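You operate a simulated robot arm through the tools that you are given. There is no shell and no other tool.

The job below is to be done with a simulated robot arm. You get a single attempt, and the scene is never put back.

JOB
Make room on the top of the grey cabinet for the silver regulator. At the end: the orange switch block from the top of the grey cabinet is on the top of the short bench; the blue regulator from the top of the grey cabinet is on the top of the short bench; the silver regulator stands where the blue regulator stood; the grey brush holder from the top of the grey cabinet is in the purple parts tray; whatever was shut is shut again. Leave all else as you found it, and nothing knocked over.

It is judged by the outcome, as a careful person would: the job done as asked, and still so three seconds after it is handed in. It fails if anything else is knocked over, pushed out of place, dropped, spilled or broken.

ROBOT AND FRAMES
A 7-joint arm with a two-finger parallel gripper, fixed in place. Base frame: the origin is at the foot of the arm, x ahead of it, y to its left, z up. Readings come in mm, rad, newtons and seconds.
With the tool pointing down near the work surface it reaches from about 220 to 580 mm from the base axis. Its first joint turns from -1.152 to 1.152 rad. Payload 2.5 kg.
The TCP is the grasp point between the finger pads, 23 mm short of the fingertips. In the tool frame z runs along the fingers and y along their closing line. The gripper opens to 94 mm. The fingers are 38 mm wide and 10 mm thick; the gripper's body (54 by 96 mm) begins 39 mm behind the TCP.
Orientation is that of the tool frame in the base frame, as [roll, pitch, yaw] about the fixed x, y, z axes, in that order (R = Rz(yaw) Ry(pitch) Rx(roll)). With the fingers straight down and closing along the base's y, the tool's x points along the base's -x, its y along +y and its z along -z.

CONTROLS
- The arm moves only by the tool servo_tool. Its argument "commands" is a list of rows, each an object (a shift or turn left out is 0, a gripper value left out holds the last) with "linear": the shift along the tool's x, y, z in mm, a list of three; "turn": the turn, a rotation vector about the tool's x, y, z in rad, a list of three; "hand": the closure, from 0 (fully open) to 1 (shut). In form: [{"linear": [dx, dy, dz], "turn": [rx, ry, rz], "hand": hand}, ...]. A call has 1 to 20 rows; each row shifts and turns the commanded pose from where the row before left it, along the tool's axes as they then stand. Each row takes 0.2 s and may step no farther than 50 mm and 0.15 rad from the row before; otherwise, or with a gripper value out of range, the whole call is refused. Where a pose cannot be reached the arm comes as near as it can. A force on the tool above 40 N (or 10 N above the force at the start of the call, whichever is more), or a blocked arm, ends the call early, and 0.2 s more pass. The fingers move at their own pace (about 108 mm/s each) and stop on an object; they squeeze with about 37 N. The grip force told is the motor's: it shows also when the fingers shut on nothing. Time passes only in rows, and 0.2 s behind the last, so rows that do not move let the fingers close. The reply holds the time, the measured pose of the TCP, the force on the tool along the base axes, the opening and the grip force, in the units named above and with some noise, with the torque about the TCP (base axes, N m) and any sound that the robot's microphone picked up, and new pictures: "views" is both (left out), scene, wrist or none.
- Cameras (640 x 400 px; columns grow to the right, rows downward): "scene" is fixed at [112.8, -405.3, 537.2]; the picture's right is [0.87, -0.50, 0.00], its down [-0.31, -0.55, -0.78] and it looks along [0.39, 0.67, -0.63] (base axes); focal length 258 px, centre (320, 200). "wrist" rides on the gripper at [86, 16, -75] in the tool frame; the picture's right is [-0.18, 0.98, 0.00], its down [-0.58, -0.11, -0.81] and it looks along [-0.79, -0.15, 0.59] (tool axes); focal length 243 px, centre (320, 200).
- pixel_to_xyz(camera, pixels): for up to 12 pixels [column, row] of the newest picture of that camera ("zoom" is the newest enlarged one), the place [x, y, z] in the base frame of the surface seen there, good to about 3 mm. No time passes.
- enlarge(camera, box): a new picture of the part [left, top, right, bottom] of that camera's present view, enlarged. No time passes.
- job_done(): hands the job in; it is judged then, once.

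Open the gripper and draw the arm clear of the work before you hand the job in, unless the task says otherwise.

The tools are called after "Request:" as a command line: name --argument value ..., lists and objects as JSON in quotes. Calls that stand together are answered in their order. servo_tool: Moves the arm, as the interface text tells. Its arguments: {"type":"object","properties":{"commands":{"type":"array","items":{"type":"object","properties":{"linear":{"type":"array","items":{"type":"number"}},"turn":{"type":"array","items":{"type":"number"}},"hand":{"type":"number"}}}},"views":{"type":"string","enum":["both","scene","wrist","none"]}},"required":["commands"]} The other tools are called the same way: pixel_to_xyz (camera, pixels) gives the place of the surface under pixels of a picture; enlarge (camera, box) takes an enlarged picture of a part of a camera's view; job_done () hands the job in.

At the start:

```text
t: 0.0
tcp_pos: [332.9, -33.9, 331.4]
tcp_rot: [3.141, 0.0, -3.14]
ft_force: [0.7, -0.3, -0.6]
wrist_torque: [0.01, 0.02, 0.0]
opening: 94.1
grasp_force: 0.1
```

scene: 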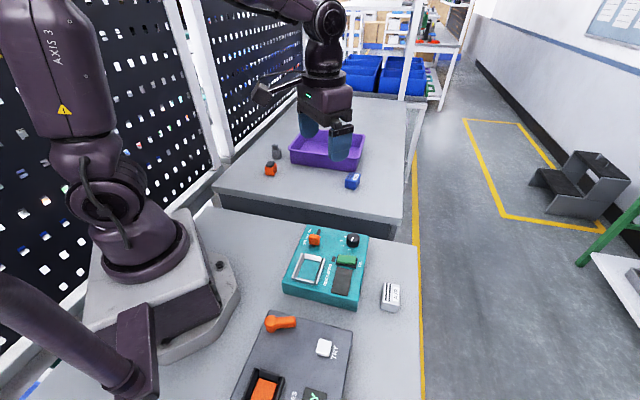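
wrist: 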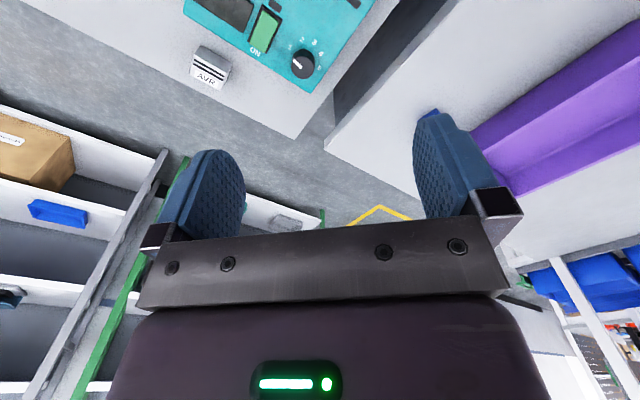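

The scene shows a far surface with an orange block (270,168), grey item (277,151), blue item (352,181) and purple tray (328,150), and a nearer surface with a silver item (391,296). I'll zoom in on both to identify things.

Request:
enlarge --camera "scene" --box '[210, 90, 430, 230]'

Request:
enlarge --camera "scene" --box '[190, 210, 430, 400]'

Request:
pixel_to_xyz --camera "scene" --pixels '[[270, 168], [277, 151], [352, 181], [328, 155], [391, 296], [391, 287], [300, 200], [390, 215], [400, 250], [260, 240], [340, 230], [330, 215]]'

```text
2.86 times, centred on (320, 160) of scene
```

zoom: 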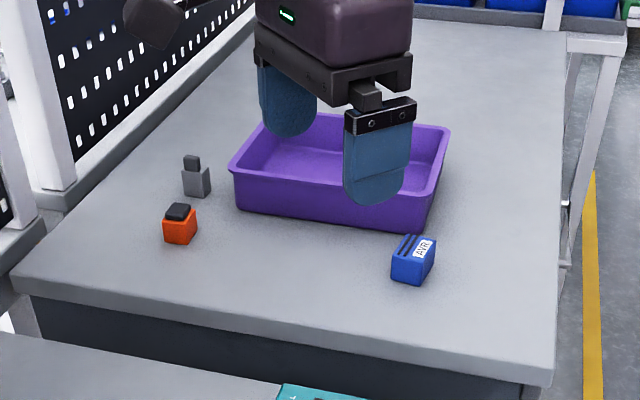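

```text
2.11 times, centred on (310, 305) of scene
```

zoom: 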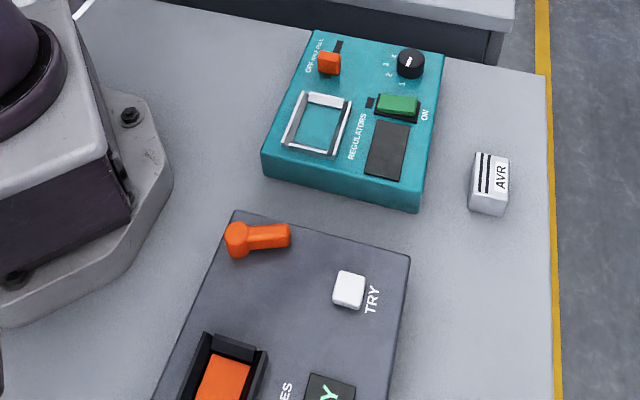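

```text
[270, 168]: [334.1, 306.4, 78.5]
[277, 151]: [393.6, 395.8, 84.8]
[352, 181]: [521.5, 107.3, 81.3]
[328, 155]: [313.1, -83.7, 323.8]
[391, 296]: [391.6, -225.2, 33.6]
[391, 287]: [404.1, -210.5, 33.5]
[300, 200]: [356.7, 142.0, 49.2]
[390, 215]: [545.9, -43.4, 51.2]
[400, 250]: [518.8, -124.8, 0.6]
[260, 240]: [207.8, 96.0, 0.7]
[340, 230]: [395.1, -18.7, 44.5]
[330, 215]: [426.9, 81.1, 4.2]
```

The far surface (z≈50) holds the orange, grey and blue items and the tray; the near surface (z≈0) holds the silver item and two panels. I'll look at finer details of the panels and items before moving.

Request:
enlarge --camera "scene" --box '[280, 220, 410, 310]'

Request:
enlarge --camera "scene" --box '[220, 300, 360, 400]'

Request:
enlarge --camera "scene" --box '[250, 130, 380, 200]'

```text
4.44 times, centred on (345, 265) of scene
```

zoom: 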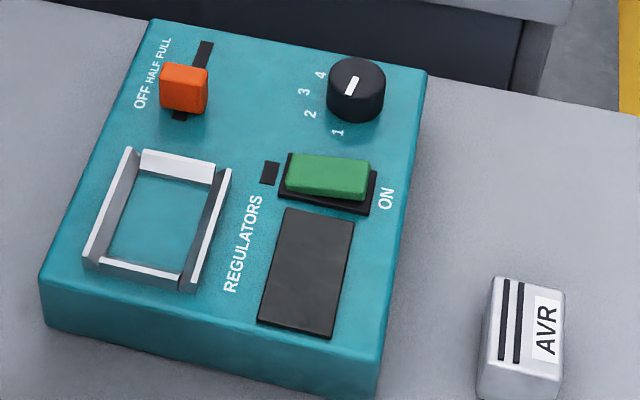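

```text
4.00 times, centred on (290, 350) of scene
```

zoom: 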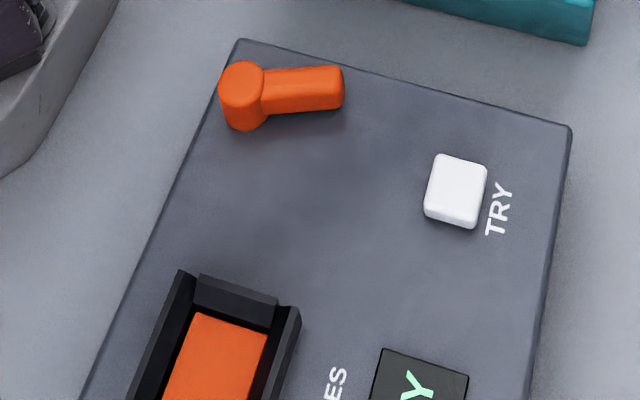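

```text
4.92 times, centred on (315, 165) of scene
```

zoom: 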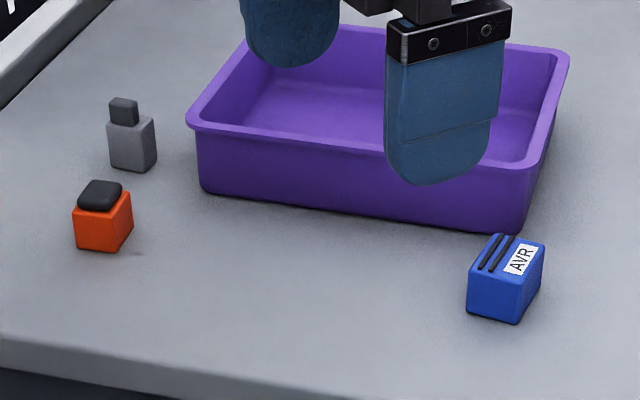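

The last zoom shows the blue regulator's top corners near (495,234),(545,245),(522,288),(468,280), orange at (103,215) and grey at (130,140). I'll measure points on them.

Request:
pixel_to_xyz --camera "zoom" --pixels '[[495, 237], [541, 246], [519, 287], [471, 279], [469, 310], [514, 322], [540, 275], [505, 260], [517, 318], [450, 330], [560, 300], [520, 340]]'

Request:
pixel_to_xyz --camera "zoom" --pixels '[[90, 184], [118, 184], [98, 208], [78, 203], [76, 246], [108, 250], [130, 225], [128, 197], [105, 220], [76, 212], [108, 222], [104, 190]]'

Request:
pixel_to_xyz --camera "zoom" --pixels '[[112, 100], [136, 101], [124, 105], [124, 118], [113, 125], [110, 162], [142, 170], [155, 158], [153, 122], [142, 130], [112, 138], [148, 145]]'

Request:
pixel_to_xyz --camera "zoom" --pixels '[[192, 122], [205, 188], [515, 230], [525, 165], [566, 55], [562, 62], [350, 30], [345, 155], [300, 100], [250, 45], [220, 110], [360, 150]]'

```text
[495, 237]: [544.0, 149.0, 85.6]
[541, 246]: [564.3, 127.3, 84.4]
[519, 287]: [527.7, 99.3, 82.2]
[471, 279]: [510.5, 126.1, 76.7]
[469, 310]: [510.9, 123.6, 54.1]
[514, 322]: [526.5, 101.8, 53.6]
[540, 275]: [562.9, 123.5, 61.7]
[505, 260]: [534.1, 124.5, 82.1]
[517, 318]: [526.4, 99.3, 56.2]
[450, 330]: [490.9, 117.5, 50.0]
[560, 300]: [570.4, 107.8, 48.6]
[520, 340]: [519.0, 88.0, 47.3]
```

```text
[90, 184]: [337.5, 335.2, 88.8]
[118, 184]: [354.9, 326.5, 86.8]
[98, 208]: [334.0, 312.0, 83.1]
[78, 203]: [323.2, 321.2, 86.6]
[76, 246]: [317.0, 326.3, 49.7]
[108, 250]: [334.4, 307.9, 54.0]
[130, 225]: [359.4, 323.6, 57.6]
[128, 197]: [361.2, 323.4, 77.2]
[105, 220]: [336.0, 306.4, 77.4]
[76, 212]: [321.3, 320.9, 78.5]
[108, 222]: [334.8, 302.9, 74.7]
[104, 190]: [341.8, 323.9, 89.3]
```

```text
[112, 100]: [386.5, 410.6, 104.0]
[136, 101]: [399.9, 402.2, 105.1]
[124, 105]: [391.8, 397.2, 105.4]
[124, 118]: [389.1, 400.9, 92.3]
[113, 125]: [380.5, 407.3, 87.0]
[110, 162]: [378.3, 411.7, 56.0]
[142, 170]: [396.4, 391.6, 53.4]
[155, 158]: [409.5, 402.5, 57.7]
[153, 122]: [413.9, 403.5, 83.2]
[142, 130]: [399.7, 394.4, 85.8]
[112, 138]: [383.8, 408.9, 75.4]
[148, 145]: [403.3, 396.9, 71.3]
```

```text
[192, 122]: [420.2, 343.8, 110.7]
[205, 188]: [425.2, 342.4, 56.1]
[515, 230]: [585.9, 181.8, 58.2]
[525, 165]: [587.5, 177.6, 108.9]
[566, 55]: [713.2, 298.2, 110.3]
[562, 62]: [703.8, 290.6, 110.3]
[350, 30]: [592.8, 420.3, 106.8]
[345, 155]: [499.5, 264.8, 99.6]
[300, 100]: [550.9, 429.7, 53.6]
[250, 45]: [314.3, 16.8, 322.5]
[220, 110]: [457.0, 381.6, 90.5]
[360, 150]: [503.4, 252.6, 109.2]
```

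I've got the blue box (about 30x46x34 mm, long axis near 38°), the orange, grey and the tray with its rim at z≈110. Now I measure the silver unit, the panels and the free near-bench area.

Request:
enlarge --camera "scene" --box '[360, 265, 430, 325]'

Request:
pixel_to_xyz --camera "scene" --pixels '[[304, 226], [367, 239], [283, 283], [352, 300], [355, 308], [283, 293], [270, 311], [351, 332], [232, 398], [345, 398], [410, 240], [410, 390]]'

Request:
pixel_to_xyz --camera "scene" --pixels '[[215, 210], [240, 220], [265, 235], [250, 270], [240, 300], [270, 270], [380, 245], [400, 270], [375, 340], [380, 380], [200, 230], [290, 235]]'

Request:
pixel_to_xyz --camera "scene" --pixels '[[315, 234], [314, 242], [353, 238], [346, 259], [305, 262], [323, 258], [222, 190], [300, 207], [400, 225], [240, 198], [230, 180], [395, 235]]'

```text
6.67 times, centred on (395, 295) of scene
```

zoom: 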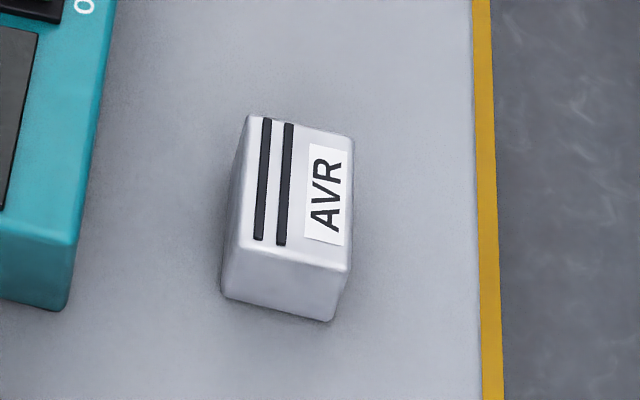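

```text
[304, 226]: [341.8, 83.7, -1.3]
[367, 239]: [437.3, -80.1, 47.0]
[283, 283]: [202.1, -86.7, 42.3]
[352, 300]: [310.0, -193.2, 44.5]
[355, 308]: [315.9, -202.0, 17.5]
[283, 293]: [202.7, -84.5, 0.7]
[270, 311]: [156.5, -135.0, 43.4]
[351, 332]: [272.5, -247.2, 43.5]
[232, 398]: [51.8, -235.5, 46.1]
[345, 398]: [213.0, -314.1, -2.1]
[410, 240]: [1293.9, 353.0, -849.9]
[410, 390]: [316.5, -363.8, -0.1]
```

```text
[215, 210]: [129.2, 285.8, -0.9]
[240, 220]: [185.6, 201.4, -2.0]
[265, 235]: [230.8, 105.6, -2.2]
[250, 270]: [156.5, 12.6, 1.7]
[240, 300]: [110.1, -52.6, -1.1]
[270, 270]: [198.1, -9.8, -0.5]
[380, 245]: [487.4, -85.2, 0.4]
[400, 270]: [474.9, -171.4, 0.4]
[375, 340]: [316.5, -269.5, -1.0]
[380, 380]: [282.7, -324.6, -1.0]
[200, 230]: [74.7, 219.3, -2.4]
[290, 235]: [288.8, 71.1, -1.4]
```

```text
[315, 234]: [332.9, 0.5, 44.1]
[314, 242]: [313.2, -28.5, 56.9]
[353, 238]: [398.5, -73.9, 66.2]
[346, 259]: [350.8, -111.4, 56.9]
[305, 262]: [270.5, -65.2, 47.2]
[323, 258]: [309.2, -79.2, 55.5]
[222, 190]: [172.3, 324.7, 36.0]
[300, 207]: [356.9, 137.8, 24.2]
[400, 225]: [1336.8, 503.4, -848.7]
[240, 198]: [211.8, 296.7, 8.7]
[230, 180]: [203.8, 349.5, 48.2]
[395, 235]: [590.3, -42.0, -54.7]
```

Near bench top is z≈0 and the cabinet top z≈50. Now I measure the silver unit's corners in the newest zoom (247,120),(350,138),(346,268),(230,248).

Request:
pixel_to_xyz --camera "zoom" --pixels '[[249, 120], [348, 138], [343, 264], [232, 246], [225, 290], [328, 317], [350, 200], [290, 190], [235, 180], [465, 100], [478, 250], [200, 320]]'

Request:
pixel_to_xyz --camera "scene" --pixels '[[310, 218], [310, 222], [310, 225], [260, 212], [260, 215], [260, 218], [380, 233], [380, 237], [380, 240], [405, 243], [414, 250], [416, 290]]'

```text
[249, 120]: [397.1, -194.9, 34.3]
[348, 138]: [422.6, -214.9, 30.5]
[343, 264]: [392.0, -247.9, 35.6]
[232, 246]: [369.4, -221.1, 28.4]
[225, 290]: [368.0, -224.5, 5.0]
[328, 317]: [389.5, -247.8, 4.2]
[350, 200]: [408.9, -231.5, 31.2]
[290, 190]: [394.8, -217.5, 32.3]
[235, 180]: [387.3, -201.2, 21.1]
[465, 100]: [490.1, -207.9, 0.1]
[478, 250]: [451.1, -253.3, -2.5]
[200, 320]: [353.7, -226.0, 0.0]
```

```text
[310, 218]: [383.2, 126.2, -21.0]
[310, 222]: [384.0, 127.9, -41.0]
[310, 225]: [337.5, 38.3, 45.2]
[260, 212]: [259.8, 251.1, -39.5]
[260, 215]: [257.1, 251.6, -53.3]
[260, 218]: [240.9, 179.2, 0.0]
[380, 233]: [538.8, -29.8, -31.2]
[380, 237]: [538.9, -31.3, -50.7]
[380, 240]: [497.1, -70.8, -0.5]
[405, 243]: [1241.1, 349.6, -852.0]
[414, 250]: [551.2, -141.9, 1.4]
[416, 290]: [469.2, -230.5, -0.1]
```

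Geometry is clear: bench top edge runs along x+y≈428, so there is free bench room around (255,85) and (185,160). I'll turn the wrist about 37° to match the blue regulator and move above it at a safe height to view it closely.

Request:
servo_tool --commands '[{"turn": [0, 0, -0.13], "hand": 0}, {"turn": [0, 0, -0.13]}, {"turn": [0, 0, -0.13]}, {"turn": [0, 0, -0.13]}, {"turn": [0, 0, -0.13]}, {"linear": [-36.9, 0.45, 18.7]}, {"linear": [-36.9, 0.45, 18.7]}, {"linear": [-36.9, 0.45, 18.7]}, {"linear": [-36.9, 0.45, 18.7]}, {"linear": [-36.9, 0.45, 18.7]}, {"linear": [-36.9, 0.45, 18.7]}, {"linear": [-36.9, 0.45, 18.7]}, {}]' --views "both"

```text
t: 2.8
tcp_pos: [535.1, 125.6, 200.7]
tcp_rot: [-3.141, 0.001, -2.492]
ft_force: [-0.3, -0.2, -0.5]
wrist_torque: [-0.01, 0.03, -0.01]
opening: 93.9
grasp_force: 0.1
```

scene: 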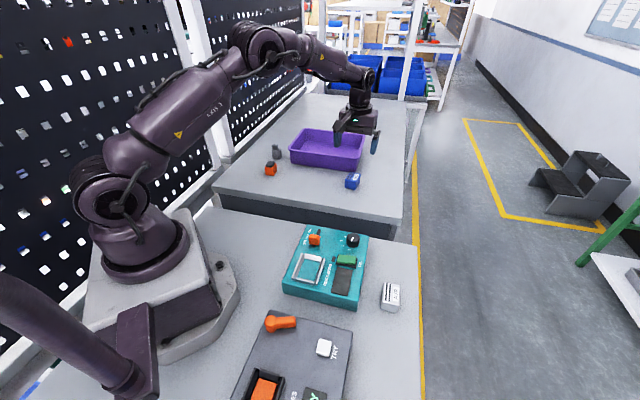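
wrist: 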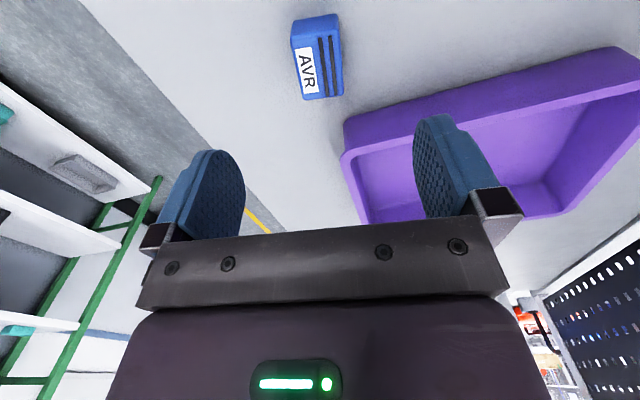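

The wrist view now shows the blue regulator clearly at (318,55) above the fingers. I'll zoom in on it and measure its top corners from this closer camera.

Request:
enlarge --camera "wrist" --box '[270, 0, 370, 110]'

Request:
enlarge --camera "scene" --box '[240, 120, 400, 210]'

```text
3.64 times, centred on (320, 55) of wrist
```

zoom: 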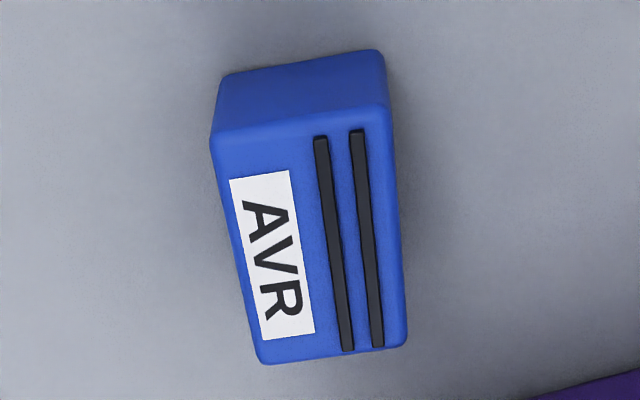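

```text
4.00 times, centred on (320, 165) of scene
```

zoom: 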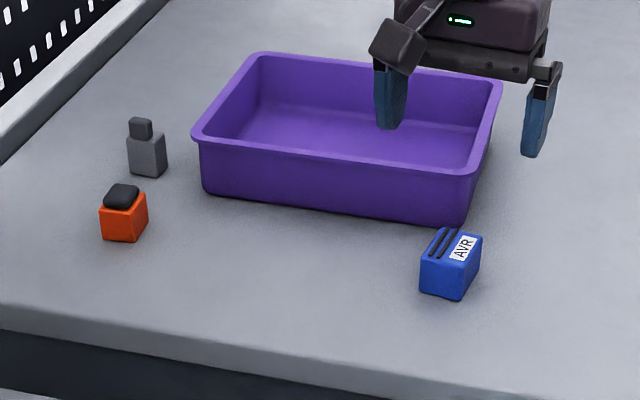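

I'll read the top face corners and face points of the blue regulator through the wrist camera, plus tray floor and rim points.

Request:
pixel_to_xyz --camera "wrist" --pixels '[[291.5, 38.5], [337.5, 31.5], [342, 94], [305, 98], [293, 22], [334, 15.5], [317, 65], [298, 68], [340, 60], [323, 98], [315, 36], [325, 120]]'

Request:
pixel_to_xyz --camera "wrist" --pixels '[[345, 128], [640, 55], [348, 160], [380, 190], [400, 130], [620, 90], [560, 165], [500, 130], [470, 130], [630, 46], [400, 205], [535, 190]]'

```text
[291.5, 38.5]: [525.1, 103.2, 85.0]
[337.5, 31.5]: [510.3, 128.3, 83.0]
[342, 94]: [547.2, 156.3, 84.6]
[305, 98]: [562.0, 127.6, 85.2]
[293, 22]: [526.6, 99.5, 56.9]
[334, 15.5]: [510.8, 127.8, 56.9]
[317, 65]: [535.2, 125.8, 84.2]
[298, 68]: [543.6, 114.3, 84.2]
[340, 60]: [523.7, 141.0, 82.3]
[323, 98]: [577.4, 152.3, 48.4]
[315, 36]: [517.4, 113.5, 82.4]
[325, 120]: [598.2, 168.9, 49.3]
```

```text
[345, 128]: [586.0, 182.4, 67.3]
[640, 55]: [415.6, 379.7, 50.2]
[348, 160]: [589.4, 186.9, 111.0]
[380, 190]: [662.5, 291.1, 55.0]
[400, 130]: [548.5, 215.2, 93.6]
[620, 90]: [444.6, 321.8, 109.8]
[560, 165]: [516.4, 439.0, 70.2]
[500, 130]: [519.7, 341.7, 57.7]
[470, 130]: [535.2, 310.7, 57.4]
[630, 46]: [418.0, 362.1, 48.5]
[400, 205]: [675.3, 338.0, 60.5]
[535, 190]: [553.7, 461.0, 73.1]
```

Blue centre is about (536.4,127.2), long axis ≈35°, top z≈84. I'll trim the yaw and centre, and descend to z≈120 for a check.

Request:
servo_tool --commands '[{"turn": [0, 0, 0.035]}, {"linear": [-2.0, 0.6, 20]}, {"linear": [0, 0, 30]}, {"linear": [0, 0, 30]}, {}]' --views "both"

```text
t: 4.0
tcp_pos: [536.8, 127.5, 121.9]
tcp_rot: [3.141, 0.0, -2.526]
ft_force: [-0.6, 0.4, 1.0]
wrist_torque: [-0.02, 0.02, -0.02]
opening: 93.9
grasp_force: 0.2
```

scene: 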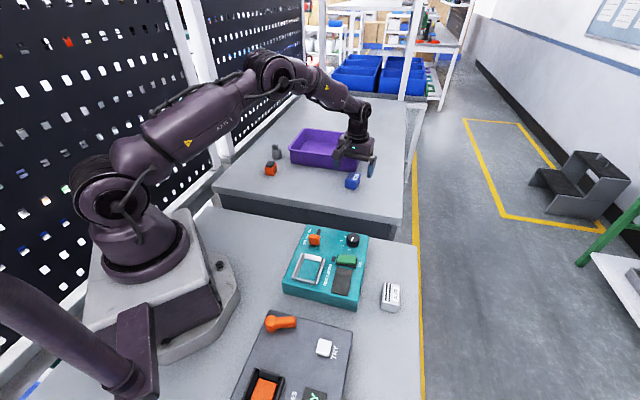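
wrist: 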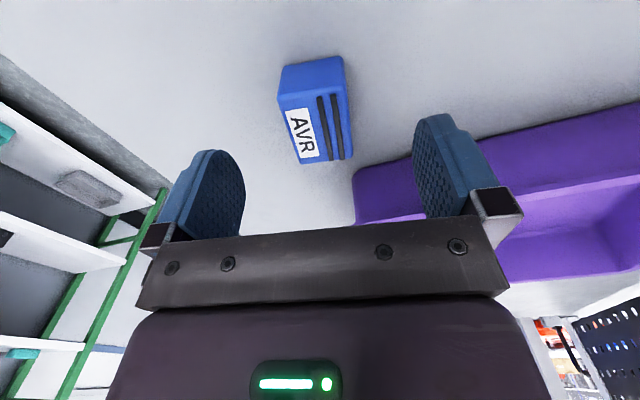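

The blue regulator sits between the fingers at (315,110). I'll zoom and re-measure its corners before the final descent.

Request:
enlarge --camera "wrist" --box '[260, 45, 370, 175]'

Request:
pixel_to_xyz --camera "wrist" --pixels '[[279, 97], [346, 86], [350, 155], [301, 161], [284, 72], [342, 59], [313, 115], [290, 130], [349, 120], [325, 157], [312, 92], [320, 150]]'

```text
3.08 times, centred on (315, 110) of wrist
```

zoom: 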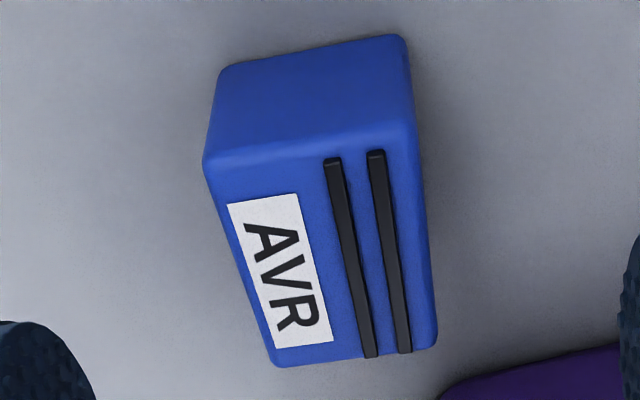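

```text
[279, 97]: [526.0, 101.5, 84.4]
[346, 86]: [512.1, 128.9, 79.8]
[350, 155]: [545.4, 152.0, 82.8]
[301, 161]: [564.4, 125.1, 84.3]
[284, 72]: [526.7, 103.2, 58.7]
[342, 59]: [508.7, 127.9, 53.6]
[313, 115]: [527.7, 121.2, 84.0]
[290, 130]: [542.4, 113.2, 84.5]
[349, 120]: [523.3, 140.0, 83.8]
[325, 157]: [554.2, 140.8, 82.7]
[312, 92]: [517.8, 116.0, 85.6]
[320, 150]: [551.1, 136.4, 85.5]
```

The slot lines converge at the tool-x vanishing point, so yaw 0.615 matches the regulator, and its centre is within 1 mm of the TCP. I descend to z≈78 and close.

Request:
servo_tool --commands '[{"linear": [0, 0, 20]}, {"linear": [0, 0, 14]}, {"linear": [0, 0, 10]}, {}, {"hand": 1}, {"hand": 1}, {"hand": 1}, {"hand": 1}]' --views "both"

```text
t: 5.8
tcp_pos: [537.9, 125.7, 77.3]
tcp_rot: [-3.141, 0.0, -2.526]
ft_force: [0.3, -0.4, -0.3]
wrist_torque: [0.06, -0.02, -0.02]
opening: 35.4
grasp_force: 37.0
```

scene: 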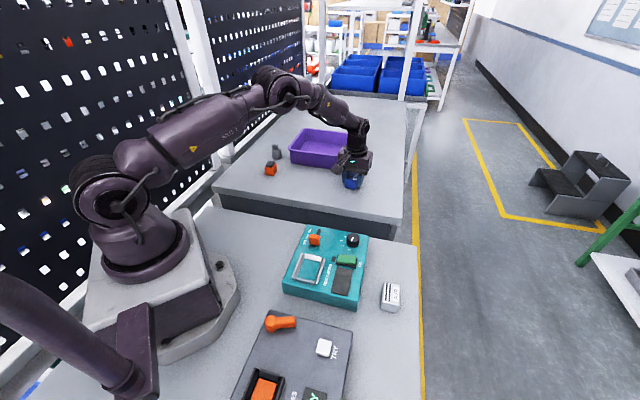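
wrist: 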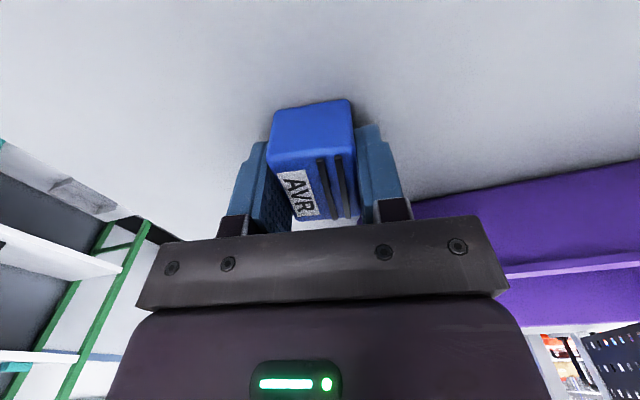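

Gripped the blue regulator (opening 35.4 mm, 37 N). I lift it 95 mm and carry it back over the free patch of the near bench around (255,85).

Request:
servo_tool --commands '[{"linear": [0, 0, -15]}, {"linear": [0, 0, -40]}, {"linear": [0, 0, -40]}, {"linear": [36.4, 18.3, 0]}, {"linear": [36.4, 18.3, 0]}, {"linear": [36.4, 18.3, 0]}, {"linear": [36.4, 18.3, 0]}, {"linear": [36.4, 18.3, 0]}, {"linear": [36.4, 18.3, 0]}, {"linear": [36.4, 18.3, 0]}, {}]' --views "both"

```text
t: 8.2
tcp_pos: [254.7, 84.8, 173.4]
tcp_rot: [-3.141, 0.001, -2.529]
ft_force: [-0.6, -0.7, -0.2]
wrist_torque: [0.02, 0.01, 0.0]
opening: 35.4
grasp_force: 37.0
```

scene: 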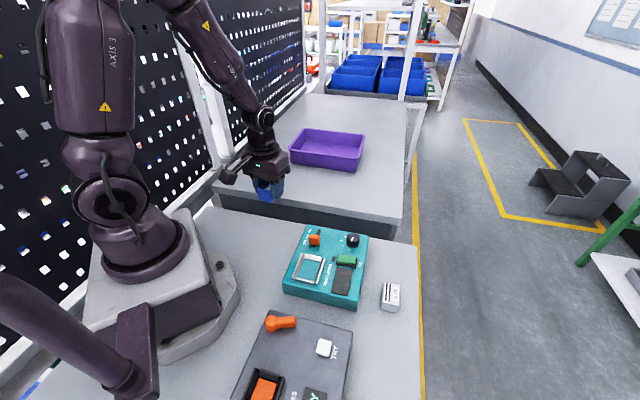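
wrist: 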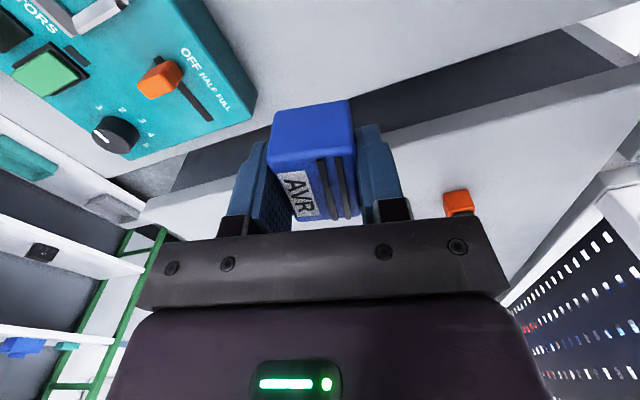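

The block is over the free bench patch. I descend to about z≈33, then watch the force for the last few millimetres.

Request:
servo_tool --commands '[{"linear": [0, 0, 40]}, {"linear": [0, 0, 40]}, {"linear": [0, 0, 30]}, {"linear": [0, 0, 20]}, {"linear": [0, 0, 10]}, {}]' --views "both"

```text
t: 9.6
tcp_pos: [255.1, 83.9, 32.2]
tcp_rot: [-3.141, 0.001, -2.526]
ft_force: [-0.2, 0.5, -0.9]
wrist_torque: [0.02, -0.01, 0.0]
opening: 35.5
grasp_force: 36.5
```

scene: 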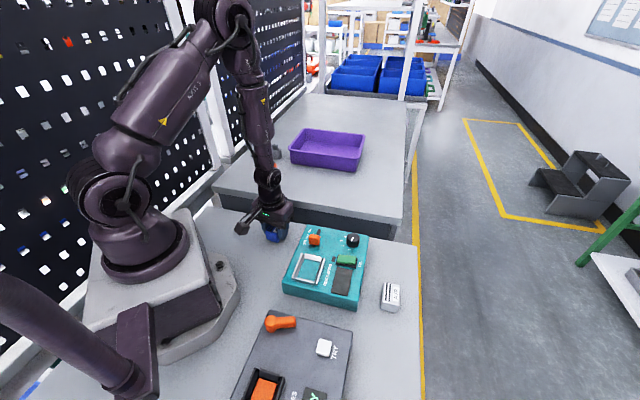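
wrist: 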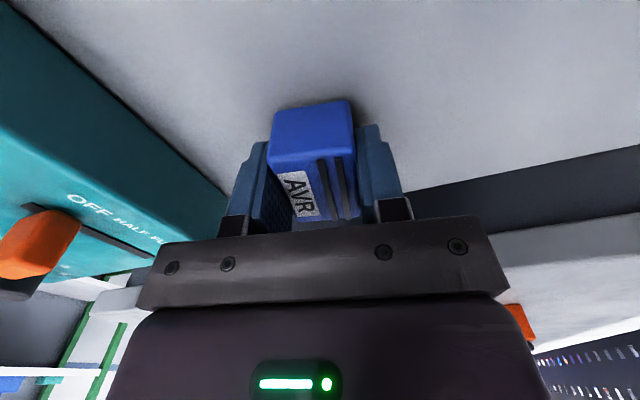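

z=32.2 with no contact force yet. I creep down in small steps and look for the contact force.

Request:
servo_tool --commands '[{"linear": [0, 0, 1.5]}, {"linear": [0, 0, 1.5]}, {"linear": [0, 0, 1]}, {}]' --views "none"

```text
t: 10.6
tcp_pos: [254.3, 84.3, 29.9]
tcp_rot: [-3.141, 0.0, -2.526]
ft_force: [0.6, -0.5, -0.3]
wrist_torque: [0.01, 0.02, 0.02]
opening: 35.3
grasp_force: 37.2
```

Still no contact; I continue down in sub-millimetre steps.

Request:
servo_tool --commands '[{"linear": [0, 0, 0.7]}, {"linear": [0, 0, 0.7]}, {}]' --views "none"

Request:
servo_tool --commands '[{"linear": [0, 0, 0.6]}, {}]' --views "none"

```text
t: 11.4
tcp_pos: [255.5, 85.1, 27.8]
tcp_rot: [3.141, -0.001, -2.526]
ft_force: [-1.5, 0.4, -0.1]
wrist_torque: [0.04, -0.05, 0.04]
opening: 35.7
grasp_force: 37.3
```

```text
t: 12.0
tcp_pos: [254.5, 85.5, 27.9]
tcp_rot: [3.142, 0.001, -2.527]
ft_force: [-0.2, -0.2, 1.6]
wrist_torque: [0.02, -0.04, -0.02]
opening: 35.5
grasp_force: 36.6
```

Force z is +1.6 N, possibly first contact. One or two more small steps to confirm.

Request:
servo_tool --commands '[{"linear": [0, 0, 0.6]}, {}]' --views "none"

Request:
servo_tool --commands '[{"linear": [0, 0, 0.5]}, {}]' --views "wrist"

```text
t: 12.6
tcp_pos: [254.6, 85.5, 26.2]
tcp_rot: [3.14, -0.001, -2.527]
ft_force: [-5.5, -0.5, 30.4]
wrist_torque: [0.03, 0.11, 0.02]
opening: 35.3
grasp_force: 36.7
```

```text
t: 13.2
tcp_pos: [254.3, 86.2, 26.5]
tcp_rot: [-3.141, 0.002, -2.527]
ft_force: [-5.3, 3.7, 30.7]
wrist_torque: [0.03, 0.11, -0.01]
opening: 35.4
grasp_force: 36.7
```

wrist: 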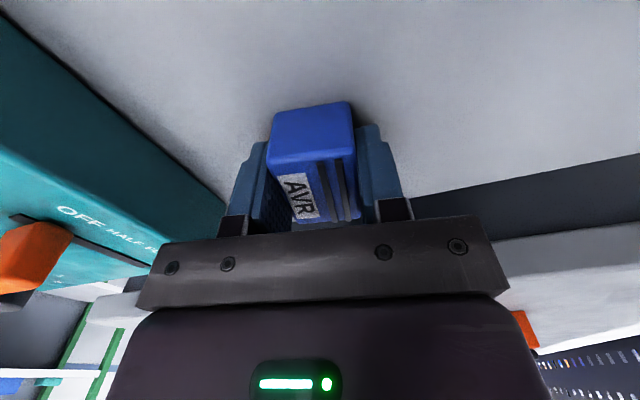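

Contact is confirmed (30 N up). I ease off about 0.8 mm, open the gripper and lift straight up.

Request:
servo_tool --commands '[{"linear": [0, 0, -0.8]}, {"hand": 0.4}, {"hand": 0.3}, {"hand": 0.3}]' --views "wrist"

Request:
servo_tool --commands '[{"linear": [0, 0, -10]}, {"linear": [0, 0, -30]}, {"linear": [0, 0, -40]}, {"linear": [0, 0, -40]}, {"linear": [0, 0, -40]}, {}]' --views "both"

```text
t: 14.2
tcp_pos: [255.2, 84.2, 26.8]
tcp_rot: [-3.142, -0.001, -2.528]
ft_force: [-0.4, 0.1, -0.8]
wrist_torque: [0.02, 0.0, 0.0]
opening: 65.8
grasp_force: 0.1
```

wrist: 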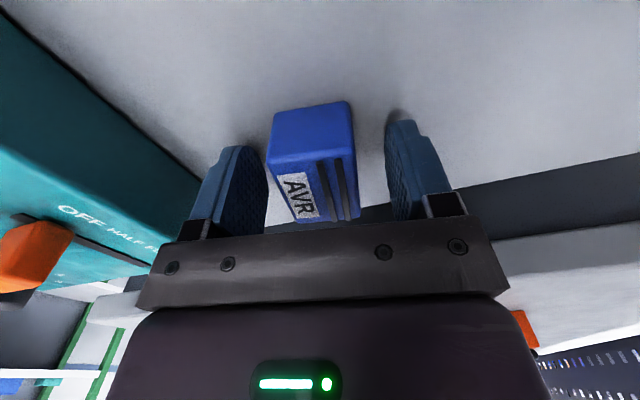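

```text
t: 15.6
tcp_pos: [254.8, 83.1, 186.8]
tcp_rot: [-3.142, -0.001, -2.526]
ft_force: [0.0, -0.4, 0.0]
wrist_torque: [0.0, 0.0, -0.04]
opening: 65.8
grasp_force: 0.1
```

scene: 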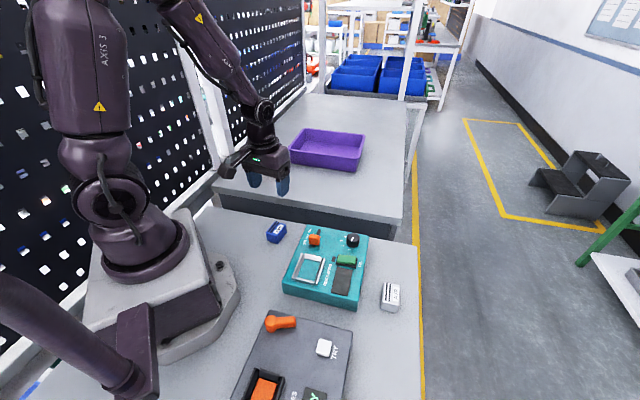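
wrist: 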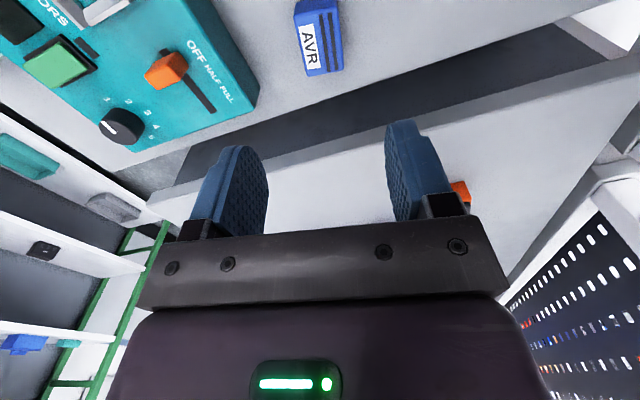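

Blue now stands on the bench at pixel (276,232), well clear of things. Next I swing over to the silver regulator near (395,-220), turning to about 45°.

Request:
servo_tool --commands '[{"turn": [0, 0, -0.085]}, {"turn": [0, 0, -0.085]}, {"linear": [14.4, -39.3, 0]}, {"linear": [14.4, -39.3, 0]}, {"linear": [14.4, -39.3, 0]}, {"linear": [14.4, -39.3, 0]}, {"linear": [14.4, -39.3, 0]}, {"linear": [14.4, -39.3, 0]}, {"linear": [14.4, -39.3, 0]}, {"linear": [14.4, -39.3, 0]}, {"linear": [0, 0, 40]}, {"linear": [0, 0, 40]}, {}]' --views "both"

```text
t: 18.4
tcp_pos: [397.4, -218.0, 105.1]
tcp_rot: [3.141, -0.001, -2.357]
ft_force: [0.2, 0.6, -0.6]
wrist_torque: [0.02, 0.0, -0.01]
opening: 65.9
grasp_force: 0.0
```

scene: 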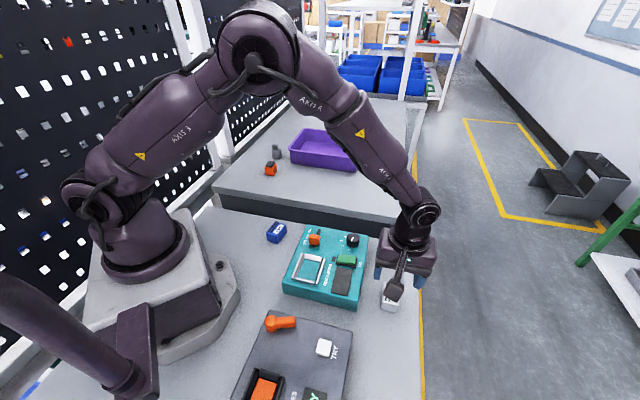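
wrist: 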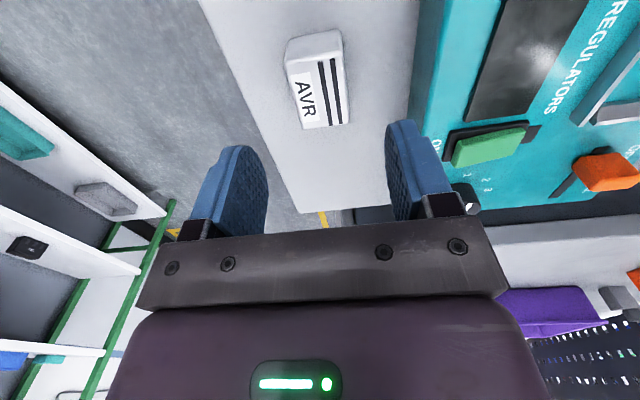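

The silver regulator appears at (317,80) in the wrist view. I zoom to check its yaw from the slot lines and its corners.

Request:
enlarge --camera "wrist" --box '[260, 20, 370, 140]'

Request:
pixel_to_xyz --camera "wrist" --pixels '[[287, 62], [342, 54], [347, 120], [305, 127], [290, 42], [338, 33], [316, 90], [295, 95], [346, 88], [326, 122], [314, 60], [370, 100]]'

```text
3.33 times, centred on (315, 80) of wrist
```

zoom: 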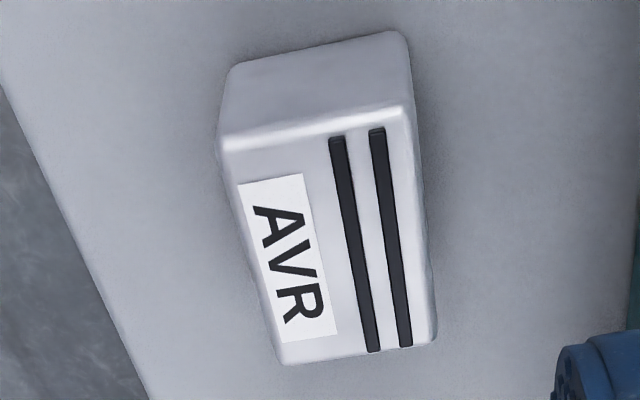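

```text
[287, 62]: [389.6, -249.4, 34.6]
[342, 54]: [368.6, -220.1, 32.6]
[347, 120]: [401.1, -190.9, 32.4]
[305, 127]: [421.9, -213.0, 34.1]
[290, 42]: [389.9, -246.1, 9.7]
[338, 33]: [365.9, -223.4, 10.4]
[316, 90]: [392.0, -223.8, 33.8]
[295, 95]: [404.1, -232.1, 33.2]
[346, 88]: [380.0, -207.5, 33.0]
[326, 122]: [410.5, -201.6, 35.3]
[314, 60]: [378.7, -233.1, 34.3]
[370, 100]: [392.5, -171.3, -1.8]
```

Silver's yaw matches the tool within half a degree and its centre is within 1 mm. I nudge 0.8 mm, descend to z≈28 and close.

Request:
servo_tool --commands '[{"linear": [0, 0.8, 20]}, {"linear": [0, 0, 25]}, {"linear": [0, 0, 20]}, {"linear": [0, 0, 11]}, {}, {"hand": 1}, {"hand": 1}, {"hand": 1}]' --views "both"

```text
t: 20.2
tcp_pos: [395.1, -219.0, 30.4]
tcp_rot: [-3.141, -0.002, -2.356]
ft_force: [0.8, 0.1, 0.1]
wrist_torque: [-0.02, 0.01, 0.0]
opening: 35.5
grasp_force: 37.3
```

scene: 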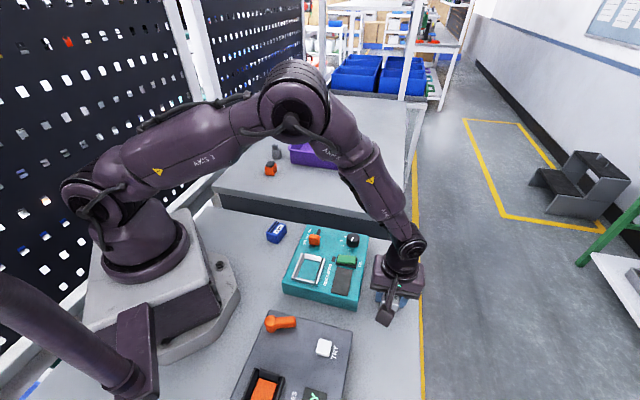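
wrist: 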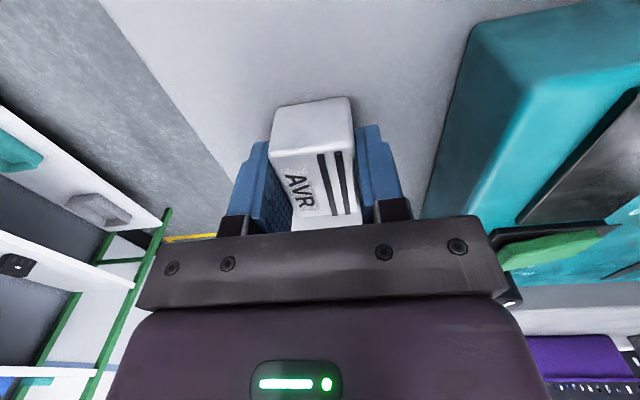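

Silver is gripped (35.5 mm, 37 N). I lift it 120 mm, turn back to 35° and carry it to above the blue regulator's old place.

Request:
servo_tool --commands '[{"linear": [0, 0, -15]}, {"linear": [0, 0, -40]}, {"linear": [0, 0, -40]}, {"linear": [0, 0, -25]}, {"turn": [0, 0, 0.085]}, {"turn": [0, 0, 0.085]}, {"linear": [-35.23, 22.26, 0]}, {"linear": [-35.23, 22.26, 0]}, {"linear": [-35.23, 22.26, 0]}, {"linear": [-35.23, 22.26, 0]}, {"linear": [-35.23, 22.26, 0]}, {"linear": [-35.23, 22.26, 0]}, {"linear": [-35.23, 22.26, 0]}, {"linear": [-35.23, 22.26, 0]}, {"linear": [-35.23, 22.26, 0]}, {}, {}]' --views "both"

```text
t: 23.8
tcp_pos: [536.3, 131.0, 150.7]
tcp_rot: [-3.141, 0.001, -2.528]
ft_force: [-0.1, -0.4, -0.7]
wrist_torque: [0.04, 0.0, 0.03]
opening: 35.6
grasp_force: 36.9
```

scene: 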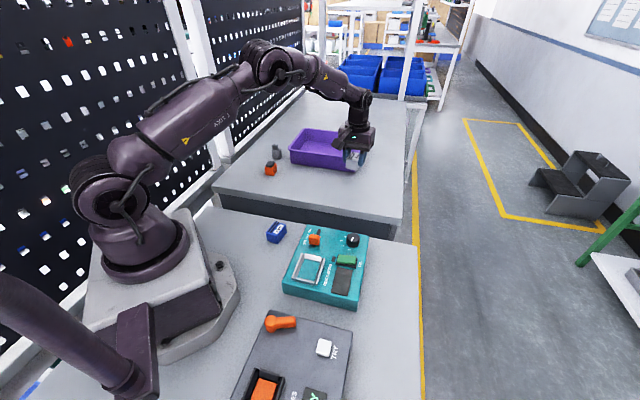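
wrist: 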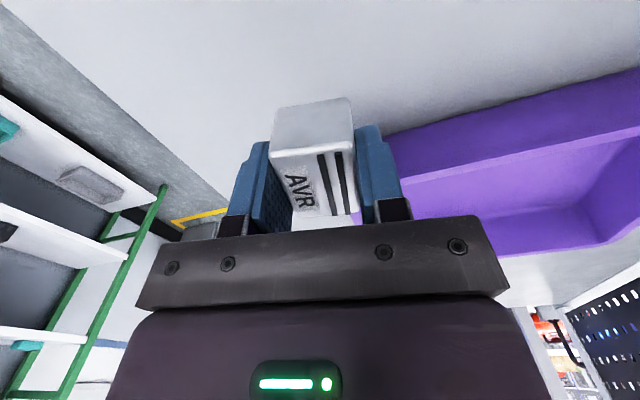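

The reading (536.3,131.0) differs slightly from the intended (538.4,127.8), so I hold still for a couple of readings to average out the noise.

Request:
servo_tool --commands '[{}]' --views "none"

Request:
servo_tool --commands '[{}]' --views "none"

Request:
servo_tool --commands '[{}]' --views "wrist"

```text
t: 24.2
tcp_pos: [538.0, 130.1, 151.7]
tcp_rot: [3.141, 0.001, -2.527]
ft_force: [-0.9, -0.2, -1.3]
wrist_torque: [0.01, -0.01, -0.01]
opening: 35.5
grasp_force: 37.0
```

```text
t: 24.6
tcp_pos: [536.9, 129.6, 151.6]
tcp_rot: [3.141, 0.0, -2.527]
ft_force: [0.0, -0.1, -0.8]
wrist_torque: [0.02, 0.0, -0.01]
opening: 35.4
grasp_force: 36.8
```

```text
t: 25.0
tcp_pos: [537.8, 130.3, 150.9]
tcp_rot: [-3.14, 0.001, -2.526]
ft_force: [-0.4, -0.8, -0.6]
wrist_torque: [-0.01, -0.02, -0.02]
opening: 35.4
grasp_force: 37.2
```

wrist: 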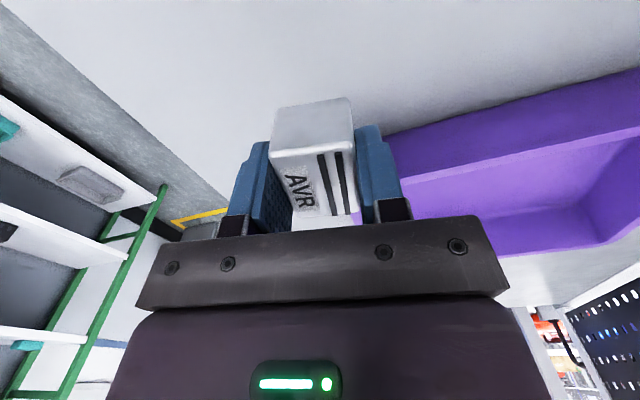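

Average reading is (537.3,130.3,151.2), so I correct by about 2.9 mm and descend to about 5 mm above contact.

Request:
servo_tool --commands '[{"linear": [1.3, -2.6, 0]}, {"linear": [0, 0, 30]}, {"linear": [0, 0, 22]}, {"linear": [0, 0, 12]}, {}, {}]' --views "both"

Request:
servo_tool --commands '[{}]' --views "none"

Request:
servo_tool --commands '[{}]' --views "none"

```text
t: 26.4
tcp_pos: [540.2, 126.6, 86.1]
tcp_rot: [3.141, 0.0, -2.526]
ft_force: [-0.2, -0.1, -1.3]
wrist_torque: [0.03, -0.02, -0.02]
opening: 35.4
grasp_force: 36.7
```

scene: 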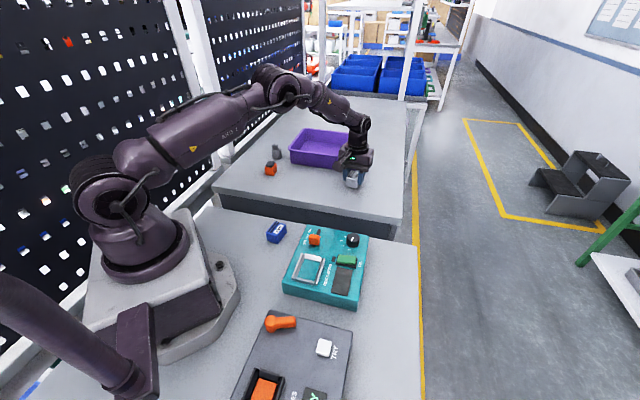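
wrist: 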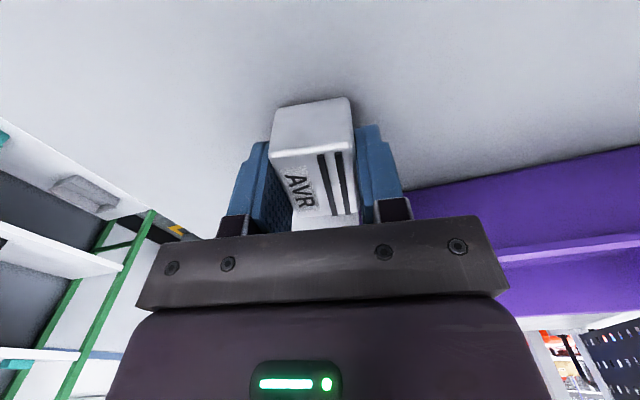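

```text
t: 26.8
tcp_pos: [539.2, 126.4, 88.1]
tcp_rot: [3.141, 0.0, -2.528]
ft_force: [0.0, 0.4, -0.8]
wrist_torque: [0.04, -0.01, -0.01]
opening: 35.4
grasp_force: 36.1
```

```text
t: 27.2
tcp_pos: [540.4, 126.8, 86.6]
tcp_rot: [-3.141, -0.001, -2.527]
ft_force: [-0.8, 0.6, -1.2]
wrist_torque: [0.0, -0.02, 0.02]
opening: 35.4
grasp_force: 36.9
```

The averaged reading is (539.9,126.6,86.9) against the desired (537,127.1), so I correct by 3 mm and re-read.

Request:
servo_tool --commands '[{"linear": [2.2, 2.1, 0]}, {}]' --views "none"

Request:
servo_tool --commands '[{}]' --views "none"

Request:
servo_tool --commands '[{}]' --views "none"

```text
t: 27.8
tcp_pos: [535.9, 127.0, 86.1]
tcp_rot: [3.14, -0.001, -2.527]
ft_force: [-0.1, -0.3, -1.2]
wrist_torque: [0.0, -0.02, 0.0]
opening: 35.5
grasp_force: 37.0
```

```text
t: 28.2
tcp_pos: [536.6, 126.1, 87.4]
tcp_rot: [-3.141, -0.001, -2.527]
ft_force: [0.8, 0.3, -1.0]
wrist_torque: [0.03, -0.03, 0.04]
opening: 35.3
grasp_force: 37.1
```

```text
t: 28.6
tcp_pos: [535.8, 126.8, 86.4]
tcp_rot: [3.14, 0.001, -2.527]
ft_force: [-0.4, -0.5, -0.7]
wrist_torque: [-0.03, 0.0, -0.01]
opening: 35.3
grasp_force: 36.8
```

Position now averages (536.1,126.6), within 1 mm. I creep down to contact.

Request:
servo_tool --commands '[{"linear": [0, 0, 1.5]}, {"linear": [0, 0, 1.5]}, {}]' --views "none"

Request:
servo_tool --commands '[{"linear": [0, 0, 0.7]}, {}]' --views "none"

Request:
servo_tool --commands '[{"linear": [0, 0, 0.6]}, {}]' --views "none"

```text
t: 29.4
tcp_pos: [536.5, 126.0, 84.5]
tcp_rot: [-3.141, -0.002, -2.528]
ft_force: [0.6, -0.1, -0.8]
wrist_torque: [-0.01, -0.03, -0.03]
opening: 35.4
grasp_force: 36.5
```

```text
t: 30.0
tcp_pos: [536.6, 127.3, 82.7]
tcp_rot: [3.141, 0.0, -2.527]
ft_force: [-0.2, 0.6, -1.2]
wrist_torque: [-0.02, 0.0, -0.02]
opening: 35.5
grasp_force: 37.2
```

```text
t: 30.6
tcp_pos: [536.2, 125.5, 82.8]
tcp_rot: [-3.14, 0.0, -2.528]
ft_force: [-0.7, 0.2, -1.7]
wrist_torque: [0.03, -0.01, 0.0]
opening: 35.3
grasp_force: 37.0
```

No contact yet at z≈82.5; continuing in small steps.

Request:
servo_tool --commands '[{"linear": [0, 0, 0.6]}, {}]' --views "none"

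Request:
servo_tool --commands '[{"linear": [0, 0, 0.6]}, {}]' --views "none"

Request:
servo_tool --commands '[{"linear": [0, 0, 0.6]}, {}]' --views "none"

```text
t: 31.2
tcp_pos: [536.0, 125.5, 82.6]
tcp_rot: [3.142, -0.001, -2.529]
ft_force: [0.5, -0.1, -1.5]
wrist_torque: [0.03, 0.01, -0.01]
opening: 35.3
grasp_force: 37.0
```

```text
t: 31.8
tcp_pos: [535.7, 126.0, 81.1]
tcp_rot: [3.141, 0.003, -2.529]
ft_force: [-0.2, -1.2, -0.6]
wrist_torque: [0.0, 0.02, 0.01]
opening: 35.6
grasp_force: 37.0
```

```text
t: 32.4
tcp_pos: [536.4, 126.7, 81.0]
tcp_rot: [3.141, 0.002, -2.528]
ft_force: [-1.0, 0.9, 5.3]
wrist_torque: [0.02, 0.05, -0.03]
opening: 35.7
grasp_force: 37.1
```

Contact at 5 N with the tool at about (536.2,126.2). I open to 66 mm, then lift away.

Request:
servo_tool --commands '[{"hand": 0.5}, {"hand": 0.3}, {"hand": 0.3}]' --views "wrist"

Request:
servo_tool --commands '[{"linear": [0, 0, -10]}, {"linear": [0, 0, -30]}, {"linear": [0, 0, -40]}, {"linear": [0, 0, -30]}, {}]' --views "both"

```text
t: 33.2
tcp_pos: [536.4, 125.7, 80.6]
tcp_rot: [3.141, 0.001, -2.527]
ft_force: [-1.1, -0.5, 0.2]
wrist_torque: [0.01, 0.0, 0.02]
opening: 65.6
grasp_force: 0.0
```

wrist: 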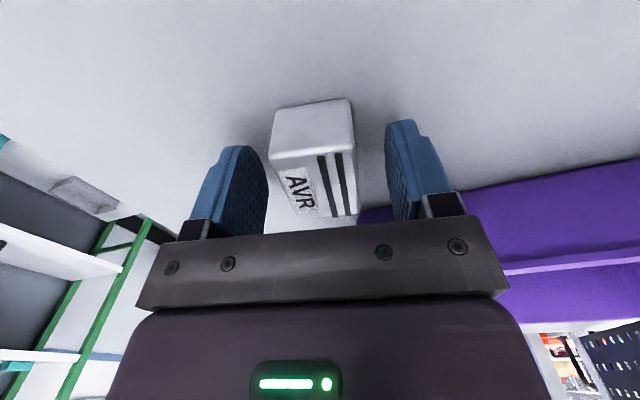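

```text
t: 34.4
tcp_pos: [536.4, 125.5, 191.2]
tcp_rot: [-3.141, 0.0, -2.528]
ft_force: [-0.5, 0.1, 0.3]
wrist_torque: [-0.05, 0.01, -0.04]
opening: 65.6
grasp_force: 0.1
```

scene: 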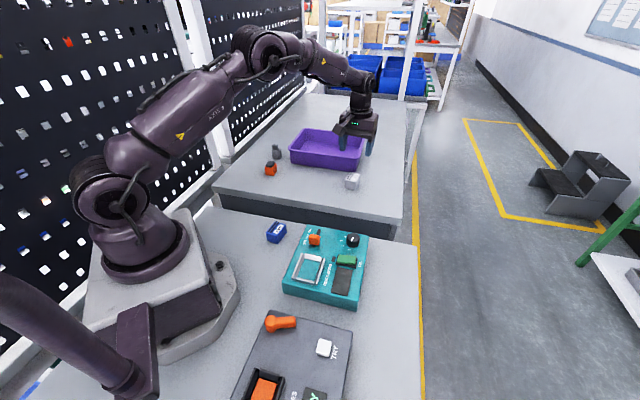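
wrist: 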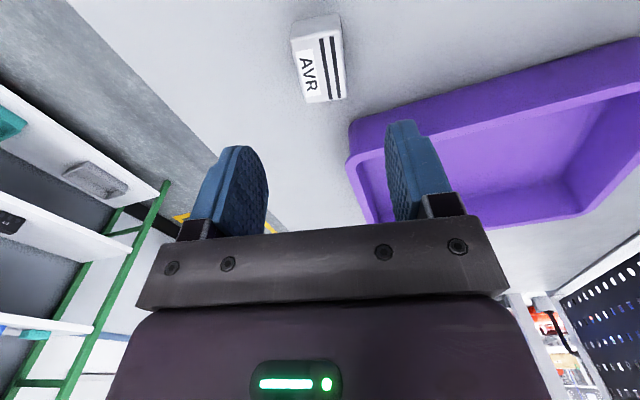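

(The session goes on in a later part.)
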